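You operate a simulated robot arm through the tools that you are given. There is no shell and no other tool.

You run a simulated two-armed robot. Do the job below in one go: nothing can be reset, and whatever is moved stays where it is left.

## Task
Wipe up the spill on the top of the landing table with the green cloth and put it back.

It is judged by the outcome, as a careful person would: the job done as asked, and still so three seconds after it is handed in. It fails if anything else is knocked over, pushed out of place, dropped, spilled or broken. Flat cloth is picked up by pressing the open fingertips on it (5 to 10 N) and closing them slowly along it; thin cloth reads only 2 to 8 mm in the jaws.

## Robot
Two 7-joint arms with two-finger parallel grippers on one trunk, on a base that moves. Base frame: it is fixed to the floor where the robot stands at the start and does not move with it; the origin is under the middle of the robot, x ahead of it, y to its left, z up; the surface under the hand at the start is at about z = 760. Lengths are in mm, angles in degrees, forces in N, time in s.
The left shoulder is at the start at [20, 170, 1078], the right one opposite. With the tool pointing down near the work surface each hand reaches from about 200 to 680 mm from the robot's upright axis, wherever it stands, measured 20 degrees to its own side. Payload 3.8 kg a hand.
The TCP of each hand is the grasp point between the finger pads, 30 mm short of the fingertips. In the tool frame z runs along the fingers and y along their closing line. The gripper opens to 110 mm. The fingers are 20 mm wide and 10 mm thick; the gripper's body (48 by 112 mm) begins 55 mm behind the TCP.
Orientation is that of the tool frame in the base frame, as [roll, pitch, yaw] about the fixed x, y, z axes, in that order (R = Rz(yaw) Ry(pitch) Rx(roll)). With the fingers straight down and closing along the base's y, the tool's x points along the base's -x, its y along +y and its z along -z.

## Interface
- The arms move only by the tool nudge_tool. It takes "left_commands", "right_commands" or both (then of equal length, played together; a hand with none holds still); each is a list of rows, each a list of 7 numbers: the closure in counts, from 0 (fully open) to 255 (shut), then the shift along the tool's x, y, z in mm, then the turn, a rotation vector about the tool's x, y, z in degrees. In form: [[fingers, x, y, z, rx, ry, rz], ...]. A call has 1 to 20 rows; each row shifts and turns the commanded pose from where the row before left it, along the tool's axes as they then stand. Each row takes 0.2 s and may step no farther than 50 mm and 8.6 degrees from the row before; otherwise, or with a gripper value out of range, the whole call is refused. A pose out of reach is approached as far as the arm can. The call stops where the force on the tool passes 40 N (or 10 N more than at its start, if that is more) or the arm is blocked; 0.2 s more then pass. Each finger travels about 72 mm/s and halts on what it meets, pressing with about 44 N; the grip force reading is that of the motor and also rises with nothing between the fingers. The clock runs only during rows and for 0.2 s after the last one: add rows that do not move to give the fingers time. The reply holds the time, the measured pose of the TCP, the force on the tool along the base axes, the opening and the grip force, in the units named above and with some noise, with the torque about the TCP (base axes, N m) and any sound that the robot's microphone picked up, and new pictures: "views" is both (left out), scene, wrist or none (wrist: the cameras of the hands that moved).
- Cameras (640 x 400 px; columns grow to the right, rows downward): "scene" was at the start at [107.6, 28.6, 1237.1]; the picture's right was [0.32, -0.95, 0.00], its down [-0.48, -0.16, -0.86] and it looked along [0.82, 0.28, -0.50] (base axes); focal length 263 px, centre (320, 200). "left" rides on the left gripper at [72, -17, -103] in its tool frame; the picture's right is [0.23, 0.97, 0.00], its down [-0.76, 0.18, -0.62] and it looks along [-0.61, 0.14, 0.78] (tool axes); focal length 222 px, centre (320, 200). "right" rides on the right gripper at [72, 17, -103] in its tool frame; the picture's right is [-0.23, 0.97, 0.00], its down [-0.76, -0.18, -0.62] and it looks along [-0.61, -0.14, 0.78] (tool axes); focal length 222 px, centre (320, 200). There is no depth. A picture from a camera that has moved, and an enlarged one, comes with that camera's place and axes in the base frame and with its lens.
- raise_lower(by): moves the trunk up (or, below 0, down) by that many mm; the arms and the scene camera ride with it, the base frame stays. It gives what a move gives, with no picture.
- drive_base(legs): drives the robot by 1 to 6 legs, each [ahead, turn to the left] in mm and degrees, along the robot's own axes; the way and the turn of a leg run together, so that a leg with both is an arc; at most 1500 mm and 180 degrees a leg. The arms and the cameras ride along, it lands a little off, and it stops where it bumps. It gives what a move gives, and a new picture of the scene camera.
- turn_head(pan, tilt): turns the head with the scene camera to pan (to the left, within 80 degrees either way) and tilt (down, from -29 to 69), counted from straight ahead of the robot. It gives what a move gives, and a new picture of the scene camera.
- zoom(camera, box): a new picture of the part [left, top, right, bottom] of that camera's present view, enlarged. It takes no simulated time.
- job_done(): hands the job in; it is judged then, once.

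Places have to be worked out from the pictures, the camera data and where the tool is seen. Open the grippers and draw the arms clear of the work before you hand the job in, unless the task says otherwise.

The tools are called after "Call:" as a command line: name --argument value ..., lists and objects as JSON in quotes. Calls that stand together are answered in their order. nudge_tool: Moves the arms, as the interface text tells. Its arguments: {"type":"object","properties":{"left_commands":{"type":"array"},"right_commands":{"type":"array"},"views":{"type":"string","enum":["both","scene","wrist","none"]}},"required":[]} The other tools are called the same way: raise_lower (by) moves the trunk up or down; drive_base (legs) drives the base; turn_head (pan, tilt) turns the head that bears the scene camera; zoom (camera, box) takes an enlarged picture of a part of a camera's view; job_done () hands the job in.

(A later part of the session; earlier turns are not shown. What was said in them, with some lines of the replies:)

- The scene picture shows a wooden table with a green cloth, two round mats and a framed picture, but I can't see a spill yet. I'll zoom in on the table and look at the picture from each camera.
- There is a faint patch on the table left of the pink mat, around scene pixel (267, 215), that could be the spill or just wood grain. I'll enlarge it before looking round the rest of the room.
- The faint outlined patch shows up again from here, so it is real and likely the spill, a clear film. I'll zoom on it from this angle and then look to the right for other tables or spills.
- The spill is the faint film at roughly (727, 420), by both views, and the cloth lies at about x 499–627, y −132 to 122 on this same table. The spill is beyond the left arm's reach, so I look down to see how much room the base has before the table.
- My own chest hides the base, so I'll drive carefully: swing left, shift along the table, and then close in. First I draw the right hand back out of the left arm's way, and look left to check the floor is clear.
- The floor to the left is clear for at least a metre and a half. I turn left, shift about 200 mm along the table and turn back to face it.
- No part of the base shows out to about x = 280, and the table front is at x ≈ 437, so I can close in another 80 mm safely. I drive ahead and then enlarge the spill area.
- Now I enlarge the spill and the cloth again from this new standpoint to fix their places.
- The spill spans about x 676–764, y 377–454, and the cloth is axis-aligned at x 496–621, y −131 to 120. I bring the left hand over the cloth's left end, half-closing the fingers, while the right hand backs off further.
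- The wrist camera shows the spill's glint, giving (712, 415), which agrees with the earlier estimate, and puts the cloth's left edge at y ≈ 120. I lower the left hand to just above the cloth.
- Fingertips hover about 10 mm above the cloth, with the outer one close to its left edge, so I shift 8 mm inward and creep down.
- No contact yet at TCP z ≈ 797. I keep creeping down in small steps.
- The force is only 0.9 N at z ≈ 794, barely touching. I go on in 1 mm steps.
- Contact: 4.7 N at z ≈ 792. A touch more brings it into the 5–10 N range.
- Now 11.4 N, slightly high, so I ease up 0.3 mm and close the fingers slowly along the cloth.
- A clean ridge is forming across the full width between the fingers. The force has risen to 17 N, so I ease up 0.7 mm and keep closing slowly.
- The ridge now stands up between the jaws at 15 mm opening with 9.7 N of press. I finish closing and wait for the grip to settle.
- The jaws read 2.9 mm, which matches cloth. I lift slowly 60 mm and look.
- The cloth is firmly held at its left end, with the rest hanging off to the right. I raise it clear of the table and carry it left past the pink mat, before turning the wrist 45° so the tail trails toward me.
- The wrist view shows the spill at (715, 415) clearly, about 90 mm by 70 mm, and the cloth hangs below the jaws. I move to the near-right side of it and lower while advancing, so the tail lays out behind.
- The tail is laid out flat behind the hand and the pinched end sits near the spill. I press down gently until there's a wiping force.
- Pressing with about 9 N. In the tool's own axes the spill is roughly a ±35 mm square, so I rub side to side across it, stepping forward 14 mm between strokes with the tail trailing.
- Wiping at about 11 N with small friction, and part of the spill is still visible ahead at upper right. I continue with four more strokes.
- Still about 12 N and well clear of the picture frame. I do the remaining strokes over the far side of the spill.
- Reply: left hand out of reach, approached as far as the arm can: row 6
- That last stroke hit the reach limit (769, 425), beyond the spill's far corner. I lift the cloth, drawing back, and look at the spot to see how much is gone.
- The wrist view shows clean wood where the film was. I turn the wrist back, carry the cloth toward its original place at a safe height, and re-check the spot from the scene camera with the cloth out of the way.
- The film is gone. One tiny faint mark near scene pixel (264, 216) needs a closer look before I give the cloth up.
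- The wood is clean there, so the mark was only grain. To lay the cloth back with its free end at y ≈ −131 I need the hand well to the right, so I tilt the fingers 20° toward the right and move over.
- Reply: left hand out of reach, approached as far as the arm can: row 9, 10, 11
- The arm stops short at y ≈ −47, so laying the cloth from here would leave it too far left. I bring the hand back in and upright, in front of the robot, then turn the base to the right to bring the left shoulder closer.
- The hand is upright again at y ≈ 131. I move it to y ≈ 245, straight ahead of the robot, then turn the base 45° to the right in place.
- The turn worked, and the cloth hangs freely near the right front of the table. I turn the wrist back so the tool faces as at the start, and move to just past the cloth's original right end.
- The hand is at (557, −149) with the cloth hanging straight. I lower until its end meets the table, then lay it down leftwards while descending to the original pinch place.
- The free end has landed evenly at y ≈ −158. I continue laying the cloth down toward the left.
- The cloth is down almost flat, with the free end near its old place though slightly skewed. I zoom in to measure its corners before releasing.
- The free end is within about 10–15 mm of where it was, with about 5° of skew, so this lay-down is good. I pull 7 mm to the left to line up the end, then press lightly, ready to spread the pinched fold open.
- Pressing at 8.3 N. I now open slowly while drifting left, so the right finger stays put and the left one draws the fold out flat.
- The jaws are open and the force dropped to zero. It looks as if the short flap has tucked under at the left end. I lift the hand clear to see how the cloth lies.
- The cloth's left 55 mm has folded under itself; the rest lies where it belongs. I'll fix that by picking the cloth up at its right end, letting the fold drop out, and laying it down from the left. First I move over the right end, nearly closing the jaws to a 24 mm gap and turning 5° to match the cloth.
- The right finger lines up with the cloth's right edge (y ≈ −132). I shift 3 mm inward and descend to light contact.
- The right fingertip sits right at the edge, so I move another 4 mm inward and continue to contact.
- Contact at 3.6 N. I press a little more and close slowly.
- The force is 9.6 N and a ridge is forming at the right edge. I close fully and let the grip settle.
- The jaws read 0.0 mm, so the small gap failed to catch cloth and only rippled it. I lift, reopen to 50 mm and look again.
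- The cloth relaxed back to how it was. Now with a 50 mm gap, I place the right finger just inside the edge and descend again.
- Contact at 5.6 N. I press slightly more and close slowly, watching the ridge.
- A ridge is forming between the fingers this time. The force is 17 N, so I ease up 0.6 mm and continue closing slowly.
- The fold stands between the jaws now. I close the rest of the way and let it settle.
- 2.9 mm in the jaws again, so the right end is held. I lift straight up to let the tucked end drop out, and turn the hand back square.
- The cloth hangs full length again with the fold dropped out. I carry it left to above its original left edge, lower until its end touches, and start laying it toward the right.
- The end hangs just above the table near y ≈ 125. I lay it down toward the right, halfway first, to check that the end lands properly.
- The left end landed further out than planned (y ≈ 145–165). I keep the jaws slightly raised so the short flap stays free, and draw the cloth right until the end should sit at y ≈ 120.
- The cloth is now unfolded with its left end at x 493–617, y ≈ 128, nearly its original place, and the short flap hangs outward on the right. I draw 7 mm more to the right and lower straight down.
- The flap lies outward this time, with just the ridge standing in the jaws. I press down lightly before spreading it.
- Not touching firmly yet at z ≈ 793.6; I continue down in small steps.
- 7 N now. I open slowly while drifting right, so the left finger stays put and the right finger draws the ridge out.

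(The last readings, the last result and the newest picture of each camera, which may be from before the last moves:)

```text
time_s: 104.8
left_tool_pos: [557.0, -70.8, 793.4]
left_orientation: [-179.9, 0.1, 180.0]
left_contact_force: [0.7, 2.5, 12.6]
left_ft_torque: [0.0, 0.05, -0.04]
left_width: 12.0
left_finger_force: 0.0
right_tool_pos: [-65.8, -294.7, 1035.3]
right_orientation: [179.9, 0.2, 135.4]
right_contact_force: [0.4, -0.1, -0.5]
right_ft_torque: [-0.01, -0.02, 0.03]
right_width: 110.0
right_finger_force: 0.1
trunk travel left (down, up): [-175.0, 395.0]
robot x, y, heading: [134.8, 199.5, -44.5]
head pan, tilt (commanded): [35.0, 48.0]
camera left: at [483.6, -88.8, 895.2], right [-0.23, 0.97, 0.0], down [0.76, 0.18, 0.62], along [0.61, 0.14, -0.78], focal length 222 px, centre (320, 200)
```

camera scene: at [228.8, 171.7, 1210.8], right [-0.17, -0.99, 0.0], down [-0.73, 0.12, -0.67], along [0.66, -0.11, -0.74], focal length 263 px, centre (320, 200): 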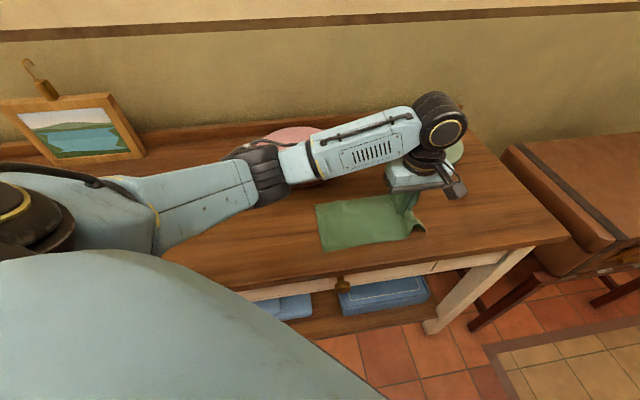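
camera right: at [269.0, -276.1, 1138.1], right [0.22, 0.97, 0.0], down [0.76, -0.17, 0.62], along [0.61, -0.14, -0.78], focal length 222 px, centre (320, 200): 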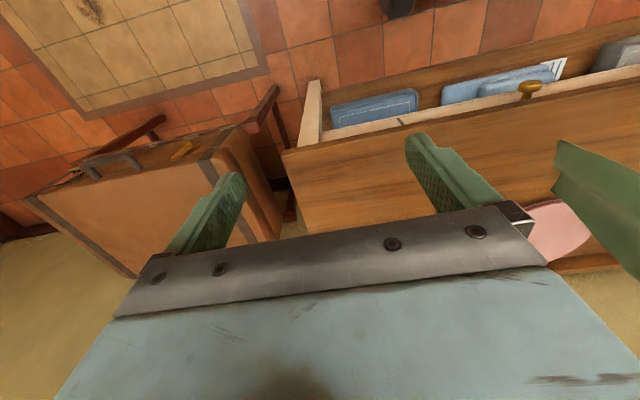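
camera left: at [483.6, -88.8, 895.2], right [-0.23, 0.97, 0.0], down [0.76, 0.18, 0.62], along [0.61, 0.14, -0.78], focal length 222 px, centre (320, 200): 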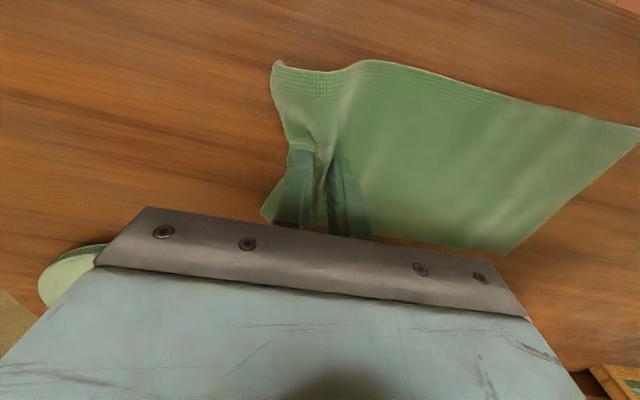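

The fold is opening nicely at 12.6 N of press. I keep spreading it at this height.

Call:
nudge_tool --left_commands '[[218, 0, -1.3, -0.2, 0, 0, 0], [212, 0, -1.3, 0, 0, 0, 0], [206, 0, -1.3, 0, 0, 0, 0], [200, 0, -1.3, 0, 0, 0, 0], [194, 0, -1.3, 0, 0, 0, 0], [188, 0, -1.3, 0, 0, 0, 0]]' --views "wrist"

```text
time_s: 106.2
left_tool_pos: [557.1, -79.8, 791.8]
left_orientation: [180.0, 0.0, -180.0]
left_contact_force: [1.1, 3.9, 15.0]
left_ft_torque: [-0.13, 0.1, -0.03]
left_width: 26.9
left_finger_force: 0.0
right_tool_pos: [-66.1, -294.6, 1035.5]
right_orientation: [-180.0, 0.1, 135.4]
right_contact_force: [-0.5, 0.0, -0.6]
right_ft_torque: [-0.02, 0.0, -0.02]
right_width: 110.2
right_finger_force: 0.0
trunk travel left (down, up): [-175.0, 395.0]
robot x, y, heading: [134.4, 199.1, -44.6]
head pan, tilt (commanded): [35.0, 48.0]
camera left: at [483.4, -96.4, 895.0], right [-0.23, 0.97, 0.0], down [0.76, 0.18, 0.62], along [0.61, 0.14, -0.78], focal length 222 px, centre (320, 200)
```

left: 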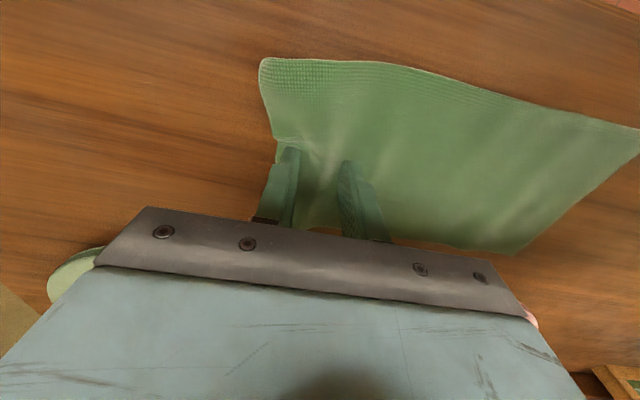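

The ridge is nearly gone. I continue opening to about 50 mm, easing the press slightly.

Call:
nudge_tool --left_commands '[[182, 0, -1.3, -0.3, 0, 0, 0], [176, 0, -1.3, 0, 0, 0, 0], [170, 0, -1.3, 0, 0, 0, 0], [164, 0, -1.3, 0, 0, 0, 0], [158, 0, -1.3, 0, 0, 0, 0], [152, 0, -1.3, 0, 0, 0, 0], [146, 0, -1.3, 0, 0, 0, 0], [140, 0, -1.3, 0, 0, 0, 0]]' --views "wrist"

```text
time_s: 108.0
left_tool_pos: [556.8, -90.2, 793.2]
left_orientation: [-180.0, -0.1, 179.8]
left_contact_force: [0.8, 3.6, 11.6]
left_ft_torque: [-0.18, 0.01, 0.01]
left_width: 47.7
left_finger_force: 0.1
right_tool_pos: [-66.7, -295.4, 1035.6]
right_orientation: [180.0, -0.1, 135.4]
right_contact_force: [-0.1, 0.5, -0.2]
right_ft_torque: [-0.03, -0.01, 0.0]
right_width: 109.9
right_finger_force: 0.2
trunk travel left (down, up): [-175.0, 395.0]
robot x, y, heading: [134.2, 201.4, -44.4]
head pan, tilt (commanded): [35.0, 48.0]
camera left: at [483.5, -107.3, 895.2], right [-0.23, 0.97, 0.0], down [0.76, 0.18, 0.62], along [0.61, 0.14, -0.78], focal length 222 px, centre (320, 200)
```

left: 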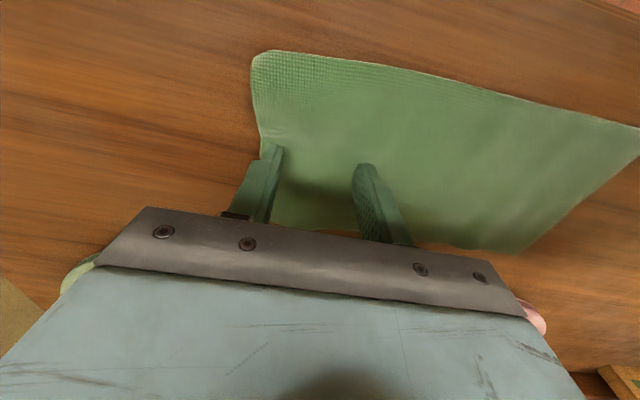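

The cloth is flat between the fingers now. I lift straight up gently and then move the hand away to look at the result.

Call:
nudge_tool --left_commands '[[139, 0, 0, -5, 0, 0, 0], [139, 0, 0, -15, 0, 0, 0], [139, 0, 0, -35, 0, 0, 0], [139, 0, 0, -40, 0, 0, 0], [139, 0, 40, -20, 0, 0, 0], [139, 0, 45, 0, 0, 0, 0], [139, 0, 45, 0, 0, 0, 0], [139, 0, 45, 0, 0, 0, 0], [139, 0, 45, 0, 0, 0, 0], [139, 0, 45, 0, 0, 0, 0], [139, 0, 45, 0, 0, 0, 0], [139, 0, 0, 0, 0, 0, 0]]' --views "both"

Call:
zoom --camera "scene" --box '[300, 160, 480, 272]'

```text
time_s: 110.6
left_tool_pos: [557.6, 220.6, 905.8]
left_orientation: [-180.0, 0.0, 179.9]
left_contact_force: [0.4, -0.3, 0.0]
left_ft_torque: [-0.02, 0.0, 0.0]
left_width: 49.8
left_finger_force: 0.1
right_tool_pos: [-65.9, -294.8, 1035.2]
right_orientation: [180.0, 0.1, 135.4]
right_contact_force: [0.5, -0.4, 0.3]
right_ft_torque: [-0.01, 0.0, -0.02]
right_width: 110.0
right_finger_force: 0.1
trunk travel left (down, up): [-175.0, 395.0]
robot x, y, heading: [137.7, 197.4, -44.5]
head pan, tilt (commanded): [35.0, 48.0]
camera scene: at [228.9, 171.4, 1210.7], right [-0.17, -0.99, 0.0], down [-0.73, 0.12, -0.67], along [0.66, -0.11, -0.74], focal length 263 px, centre (320, 200)
camera left: at [483.6, 202.6, 1008.6], right [-0.23, 0.97, 0.0], down [0.76, 0.18, 0.62], along [0.61, 0.14, -0.78], focal length 222 px, centre (320, 200)
```

scene: 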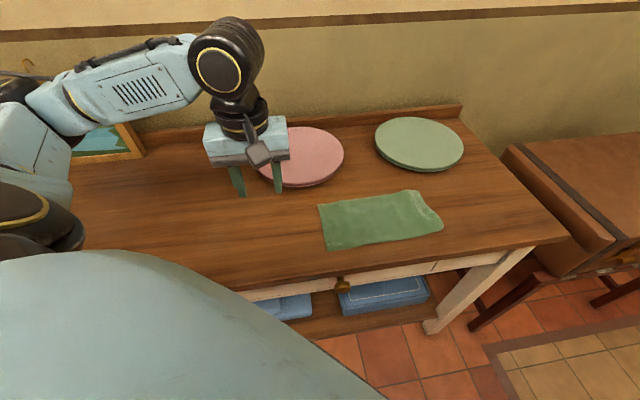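
left: 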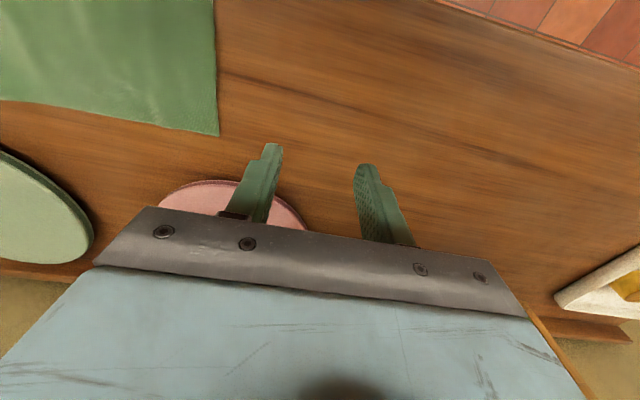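

```text
3.56 times, centred on (390, 216) of scene
camera zoom: at [228.9, 171.4, 1210.7], right [-0.17, -0.99, 0.0], down [-0.73, 0.12, -0.67], along [0.66, -0.11, -0.74], focal length 934 px, centre (71, 143)
```

zoom: 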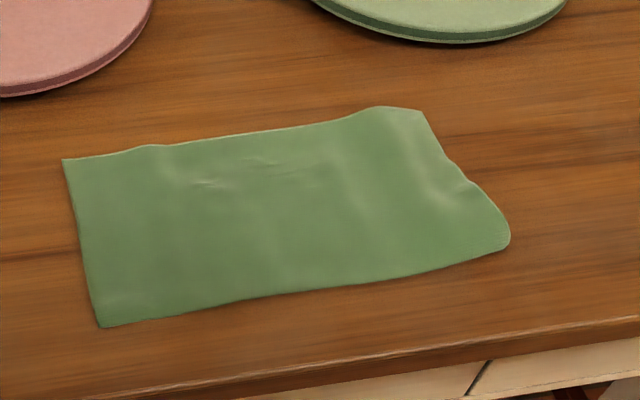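

The cloth now lies flat within about 10 mm of where it started: corners (492, 111), (616, 113), (619, −132), (506, −138). I open and raise the left hand clear, turn the base back to face the table, and check the wiped spot.

Call:
nudge_tool --left_commands '[[100, 0, 0, -30, 0, 0, 0], [60, 0, 0, -40, 0, 0, 0], [20, 20, 0, -40, 0, 0, 0], [0, 30, 0, 0, 0, 0, 0], [0, 30, 0, 0, 0, 0, 0], [0, 0, 0, 0, 0, 0, 0]]' --views "none"

Call:
drive_base --legs '[[0, 45]]'

Call:
turn_head --pan 5 --tilt 42

```text
time_s: 112.0
left_tool_pos: [480.6, 219.5, 1017.4]
left_orientation: [179.8, 0.0, 179.9]
left_contact_force: [0.2, -0.3, 0.2]
left_ft_torque: [-0.02, 0.03, -0.03]
left_width: 110.2
left_finger_force: 0.1
right_tool_pos: [-65.8, -295.6, 1035.3]
right_orientation: [180.0, 0.0, 135.4]
right_contact_force: [-0.3, -0.5, 0.7]
right_ft_torque: [0.0, -0.01, -0.01]
right_width: 110.0
right_finger_force: 0.0
trunk travel left (down, up): [-175.0, 395.0]
robot x, y, heading: [135.2, 197.3, -44.9]
head pan, tilt (commanded): [35.0, 48.0]
```

```text
time_s: 114.5
left_tool_pos: [365.2, 456.2, 1018.5]
left_orientation: [179.9, 0.1, -135.2]
left_contact_force: [0.8, 0.3, 0.4]
left_ft_torque: [0.0, -0.01, 0.0]
left_width: 110.1
left_finger_force: 0.1
right_tool_pos: [343.0, -293.7, 1033.7]
right_orientation: [180.0, 0.0, -179.8]
right_contact_force: [0.2, -0.2, 0.0]
right_ft_torque: [0.0, 0.02, 0.03]
right_width: 109.8
right_finger_force: 0.1
trunk travel left (down, up): [-175.0, 395.0]
robot x, y, heading: [131.7, 197.5, 0.6]
head pan, tilt (commanded): [35.0, 48.0]
camera scene: at [221.6, 245.3, 1210.8], right [0.58, -0.82, 0.0], down [-0.61, -0.43, -0.67], along [0.55, 0.39, -0.74], focal length 263 px, centre (320, 200)
```

scene: 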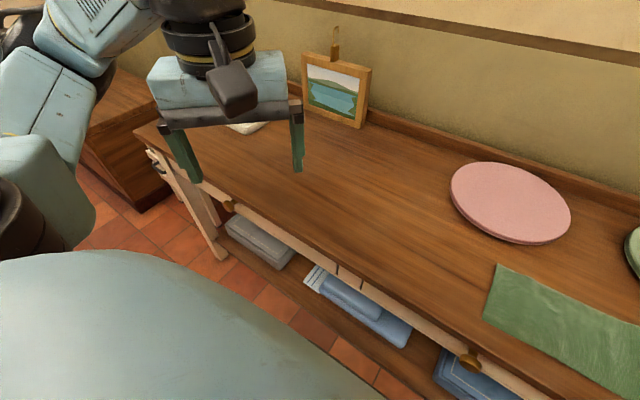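

```text
time_s: 115.4
left_tool_pos: [366.5, 457.0, 1018.3]
left_orientation: [180.0, 0.0, -135.3]
left_contact_force: [-0.1, 0.0, 0.3]
left_ft_torque: [0.0, -0.01, -0.03]
left_width: 110.3
left_finger_force: 0.3
right_tool_pos: [343.1, -292.7, 1035.3]
right_orientation: [-180.0, -0.1, -179.8]
right_contact_force: [-0.5, 0.3, -0.5]
right_ft_torque: [0.0, 0.0, 0.01]
right_width: 110.2
right_finger_force: 0.0
trunk travel left (down, up): [-175.0, 395.0]
robot x, y, heading: [134.3, 197.1, 0.2]
head pan, tilt (commanded): [5.0, 42.0]
camera scene: at [240.4, 207.5, 1219.3], right [0.09, -1.0, 0.0], down [-0.67, -0.06, -0.74], along [0.74, 0.07, -0.67], focal length 263 px, centre (320, 200)
```

scene: 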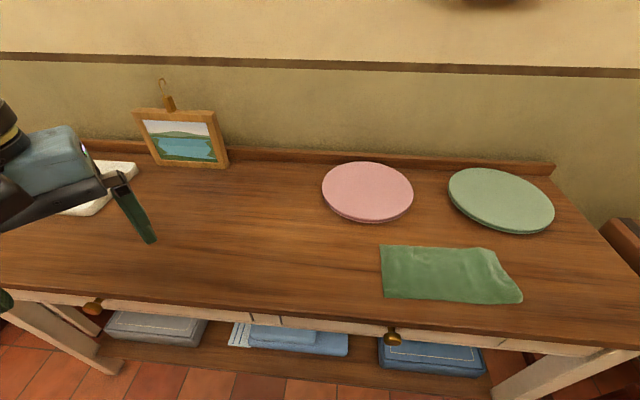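

Everything stands where it was, and the cloth is back in place. I enlarge the wiped spot and the surroundings for a final check.

Call:
zoom --camera "scene" --box '[215, 178, 295, 228]'

Call:
zoom --camera "scene" --box '[130, 150, 370, 300]'

Call:
zoom --camera "scene" --box '[360, 230, 540, 320]'

Call:
zoom --camera "left" --box '[0, 0, 640, 260]'

```text
8.00 times, centred on (255, 203) of scene
camera zoom: at [240.4, 207.5, 1219.3], right [0.09, -1.0, 0.0], down [-0.67, -0.06, -0.74], along [0.74, 0.07, -0.67], focal length 2102 px, centre (840, 176)
```

zoom: 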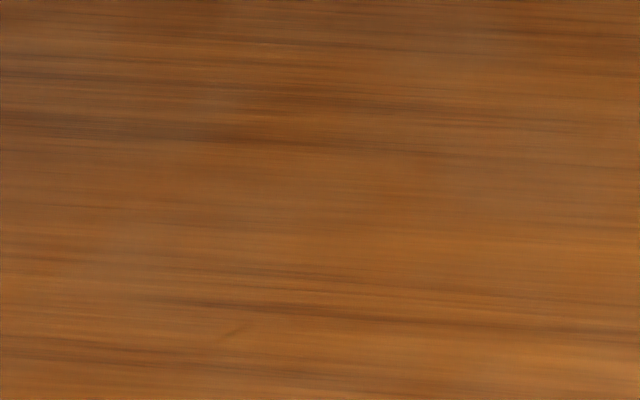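

```text
2.67 times, centred on (250, 225) of scene
camera zoom: at [240.4, 207.5, 1219.3], right [0.09, -1.0, 0.0], down [-0.67, -0.06, -0.74], along [0.74, 0.07, -0.67], focal length 701 px, centre (507, 133)
```

zoom: 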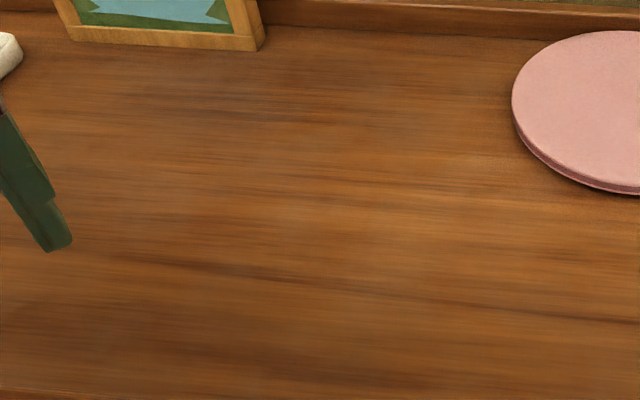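

```text
3.56 times, centred on (450, 275) of scene
camera zoom: at [240.4, 207.5, 1219.3], right [0.09, -1.0, 0.0], down [-0.67, -0.06, -0.74], along [0.74, 0.07, -0.67], focal length 934 px, centre (-142, -67)
```

zoom: 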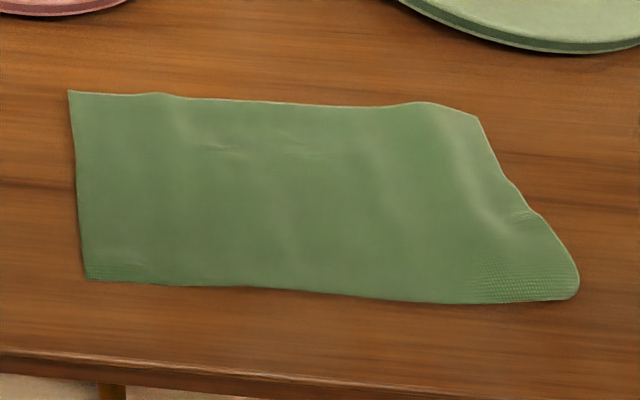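

```text
1.00 times, centred on (320, 130) of left (not enlarged: the box is as wide or as high as the picture)
camera zoom: at [326.4, 392.6, 1120.5], right [-0.85, 0.53, 0.0], down [0.42, 0.66, 0.62], along [0.33, 0.53, -0.78], focal length 222 px, centre (320, 270)
```

zoom: 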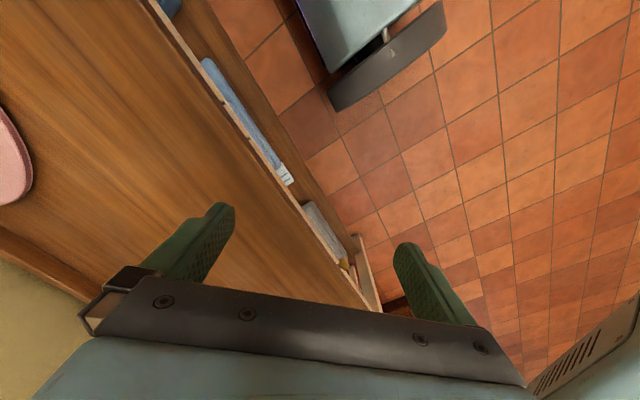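

The spill area is clean except for one tiny mark at about (660, 430), just outside the original film. I enlarge it further to decide whether it's residue or grain.

Call:
zoom --camera "scene" --box '[236, 213, 252, 223]'

Call:
zoom --camera "scene" --box '[225, 205, 265, 230]'

```text
16.00 times, centred on (244, 218) of scene
camera zoom: at [240.4, 207.5, 1219.3], right [0.09, -1.0, 0.0], down [-0.67, -0.06, -0.74], along [0.74, 0.07, -0.67], focal length 4204 px, centre (1536, -88)
```

zoom: 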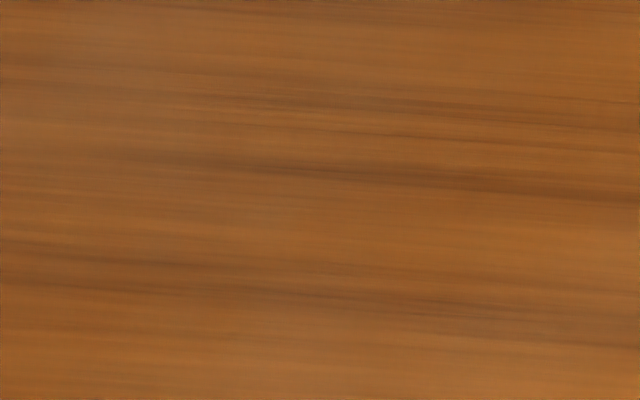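

```text
16.00 times, centred on (245, 218) of scene
camera zoom: at [240.4, 207.5, 1219.3], right [0.09, -1.0, 0.0], down [-0.67, -0.06, -0.74], along [0.74, 0.07, -0.67], focal length 4204 px, centre (1520, -80)
```

zoom: 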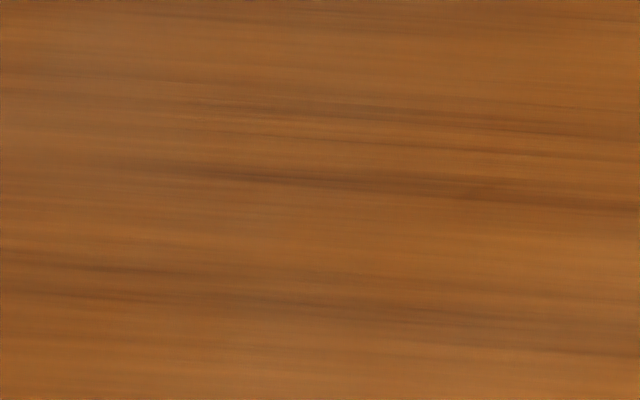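

At higher magnification there's nothing there, so it was an image artefact. I take one more look at the wiped spot from a different head angle to be sure.

Call:
turn_head --pan 25 --tilt 35

Call:
zoom --camera "scene" --box '[280, 150, 420, 240]'

```text
time_s: 116.2
left_tool_pos: [366.5, 456.2, 1017.4]
left_orientation: [180.0, 0.0, -135.2]
left_contact_force: [-0.8, 0.0, -0.6]
left_ft_torque: [0.01, -0.03, 0.02]
left_width: 110.2
left_finger_force: 0.1
right_tool_pos: [342.0, -292.2, 1034.9]
right_orientation: [-179.9, 0.0, -179.8]
right_contact_force: [0.1, 0.2, 0.0]
right_ft_torque: [0.0, -0.02, -0.01]
right_width: 109.8
right_finger_force: 0.0
trunk travel left (down, up): [-175.0, 395.0]
robot x, y, heading: [140.1, 199.3, -0.0]
head pan, tilt (commanded): [25.0, 35.0]
camera scene: at [236.9, 237.2, 1229.8], right [0.43, -0.9, 0.0], down [-0.52, -0.24, -0.82], along [0.74, 0.35, -0.57], focal length 263 px, centre (320, 200)
```

scene: 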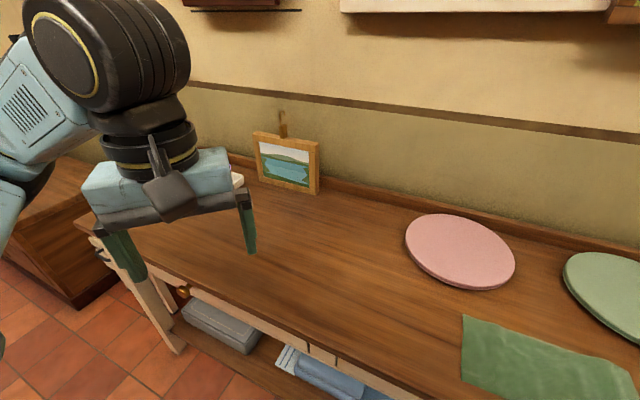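

```text
4.44 times, centred on (350, 195) of scene
camera zoom: at [236.9, 237.2, 1229.8], right [0.43, -0.9, 0.0], down [-0.52, -0.24, -0.82], along [0.74, 0.35, -0.57], focal length 1168 px, centre (187, 222)
```

zoom: 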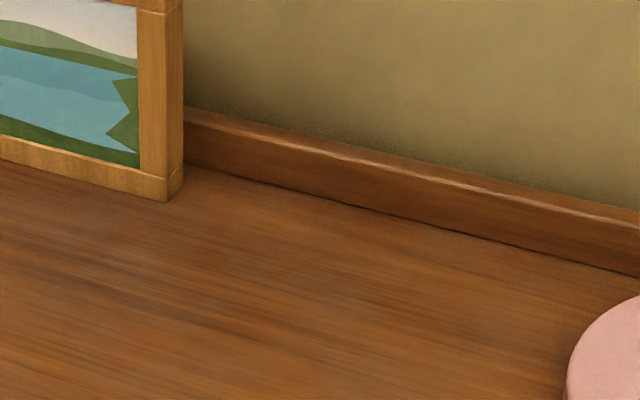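

The spot itself is a bit lower in this picture, near (338, 236), so I enlarge that part.

Call:
zoom --camera "scene" --box '[295, 210, 380, 263]'

Call:
zoom --camera "scene" --box '[240, 180, 460, 318]'

```text
7.53 times, centred on (338, 236) of scene
camera zoom: at [236.9, 237.2, 1229.8], right [0.43, -0.9, 0.0], down [-0.52, -0.24, -0.82], along [0.74, 0.35, -0.57], focal length 1978 px, centre (188, -75)
```

zoom: 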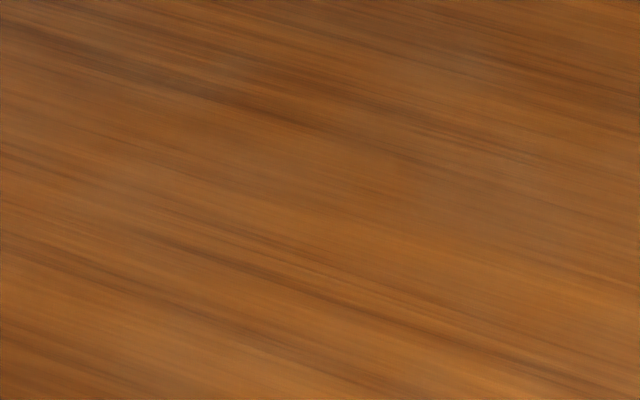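

```text
2.90 times, centred on (350, 249) of scene
camera zoom: at [236.9, 237.2, 1229.8], right [0.43, -0.9, 0.0], down [-0.52, -0.24, -0.82], along [0.74, 0.35, -0.57], focal length 762 px, centre (233, 58)
```

zoom: 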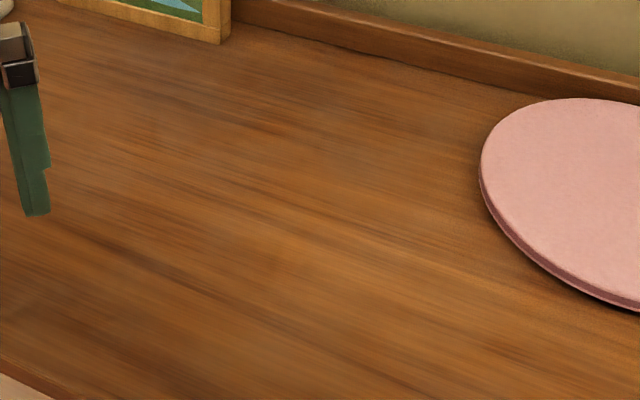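

The wiped spot is plain wood from two angles, the cloth lies flat within about 10 mm of its first place, and nothing else has moved. Both grippers are open and clear of the table, so I hand the job in.

Call:
job_done

```text
The job is handed in.
```

The spill on the landing table is wiped up, and the green cloth is back where it was. I have handed the job in.

- **Spill:** after wiping, the spot showed plain wood from two camera angles.
- **Cloth:** it lies nearly flat, with each corner about 10 mm or less from where it started. My first try at laying it back left one end folded under, so I picked it up again and relaid it. Its right end, at the front corner, is still slightly rumpled.
- **Everything else:** nothing was knocked over or moved. Both grippers are open and clear of the table.
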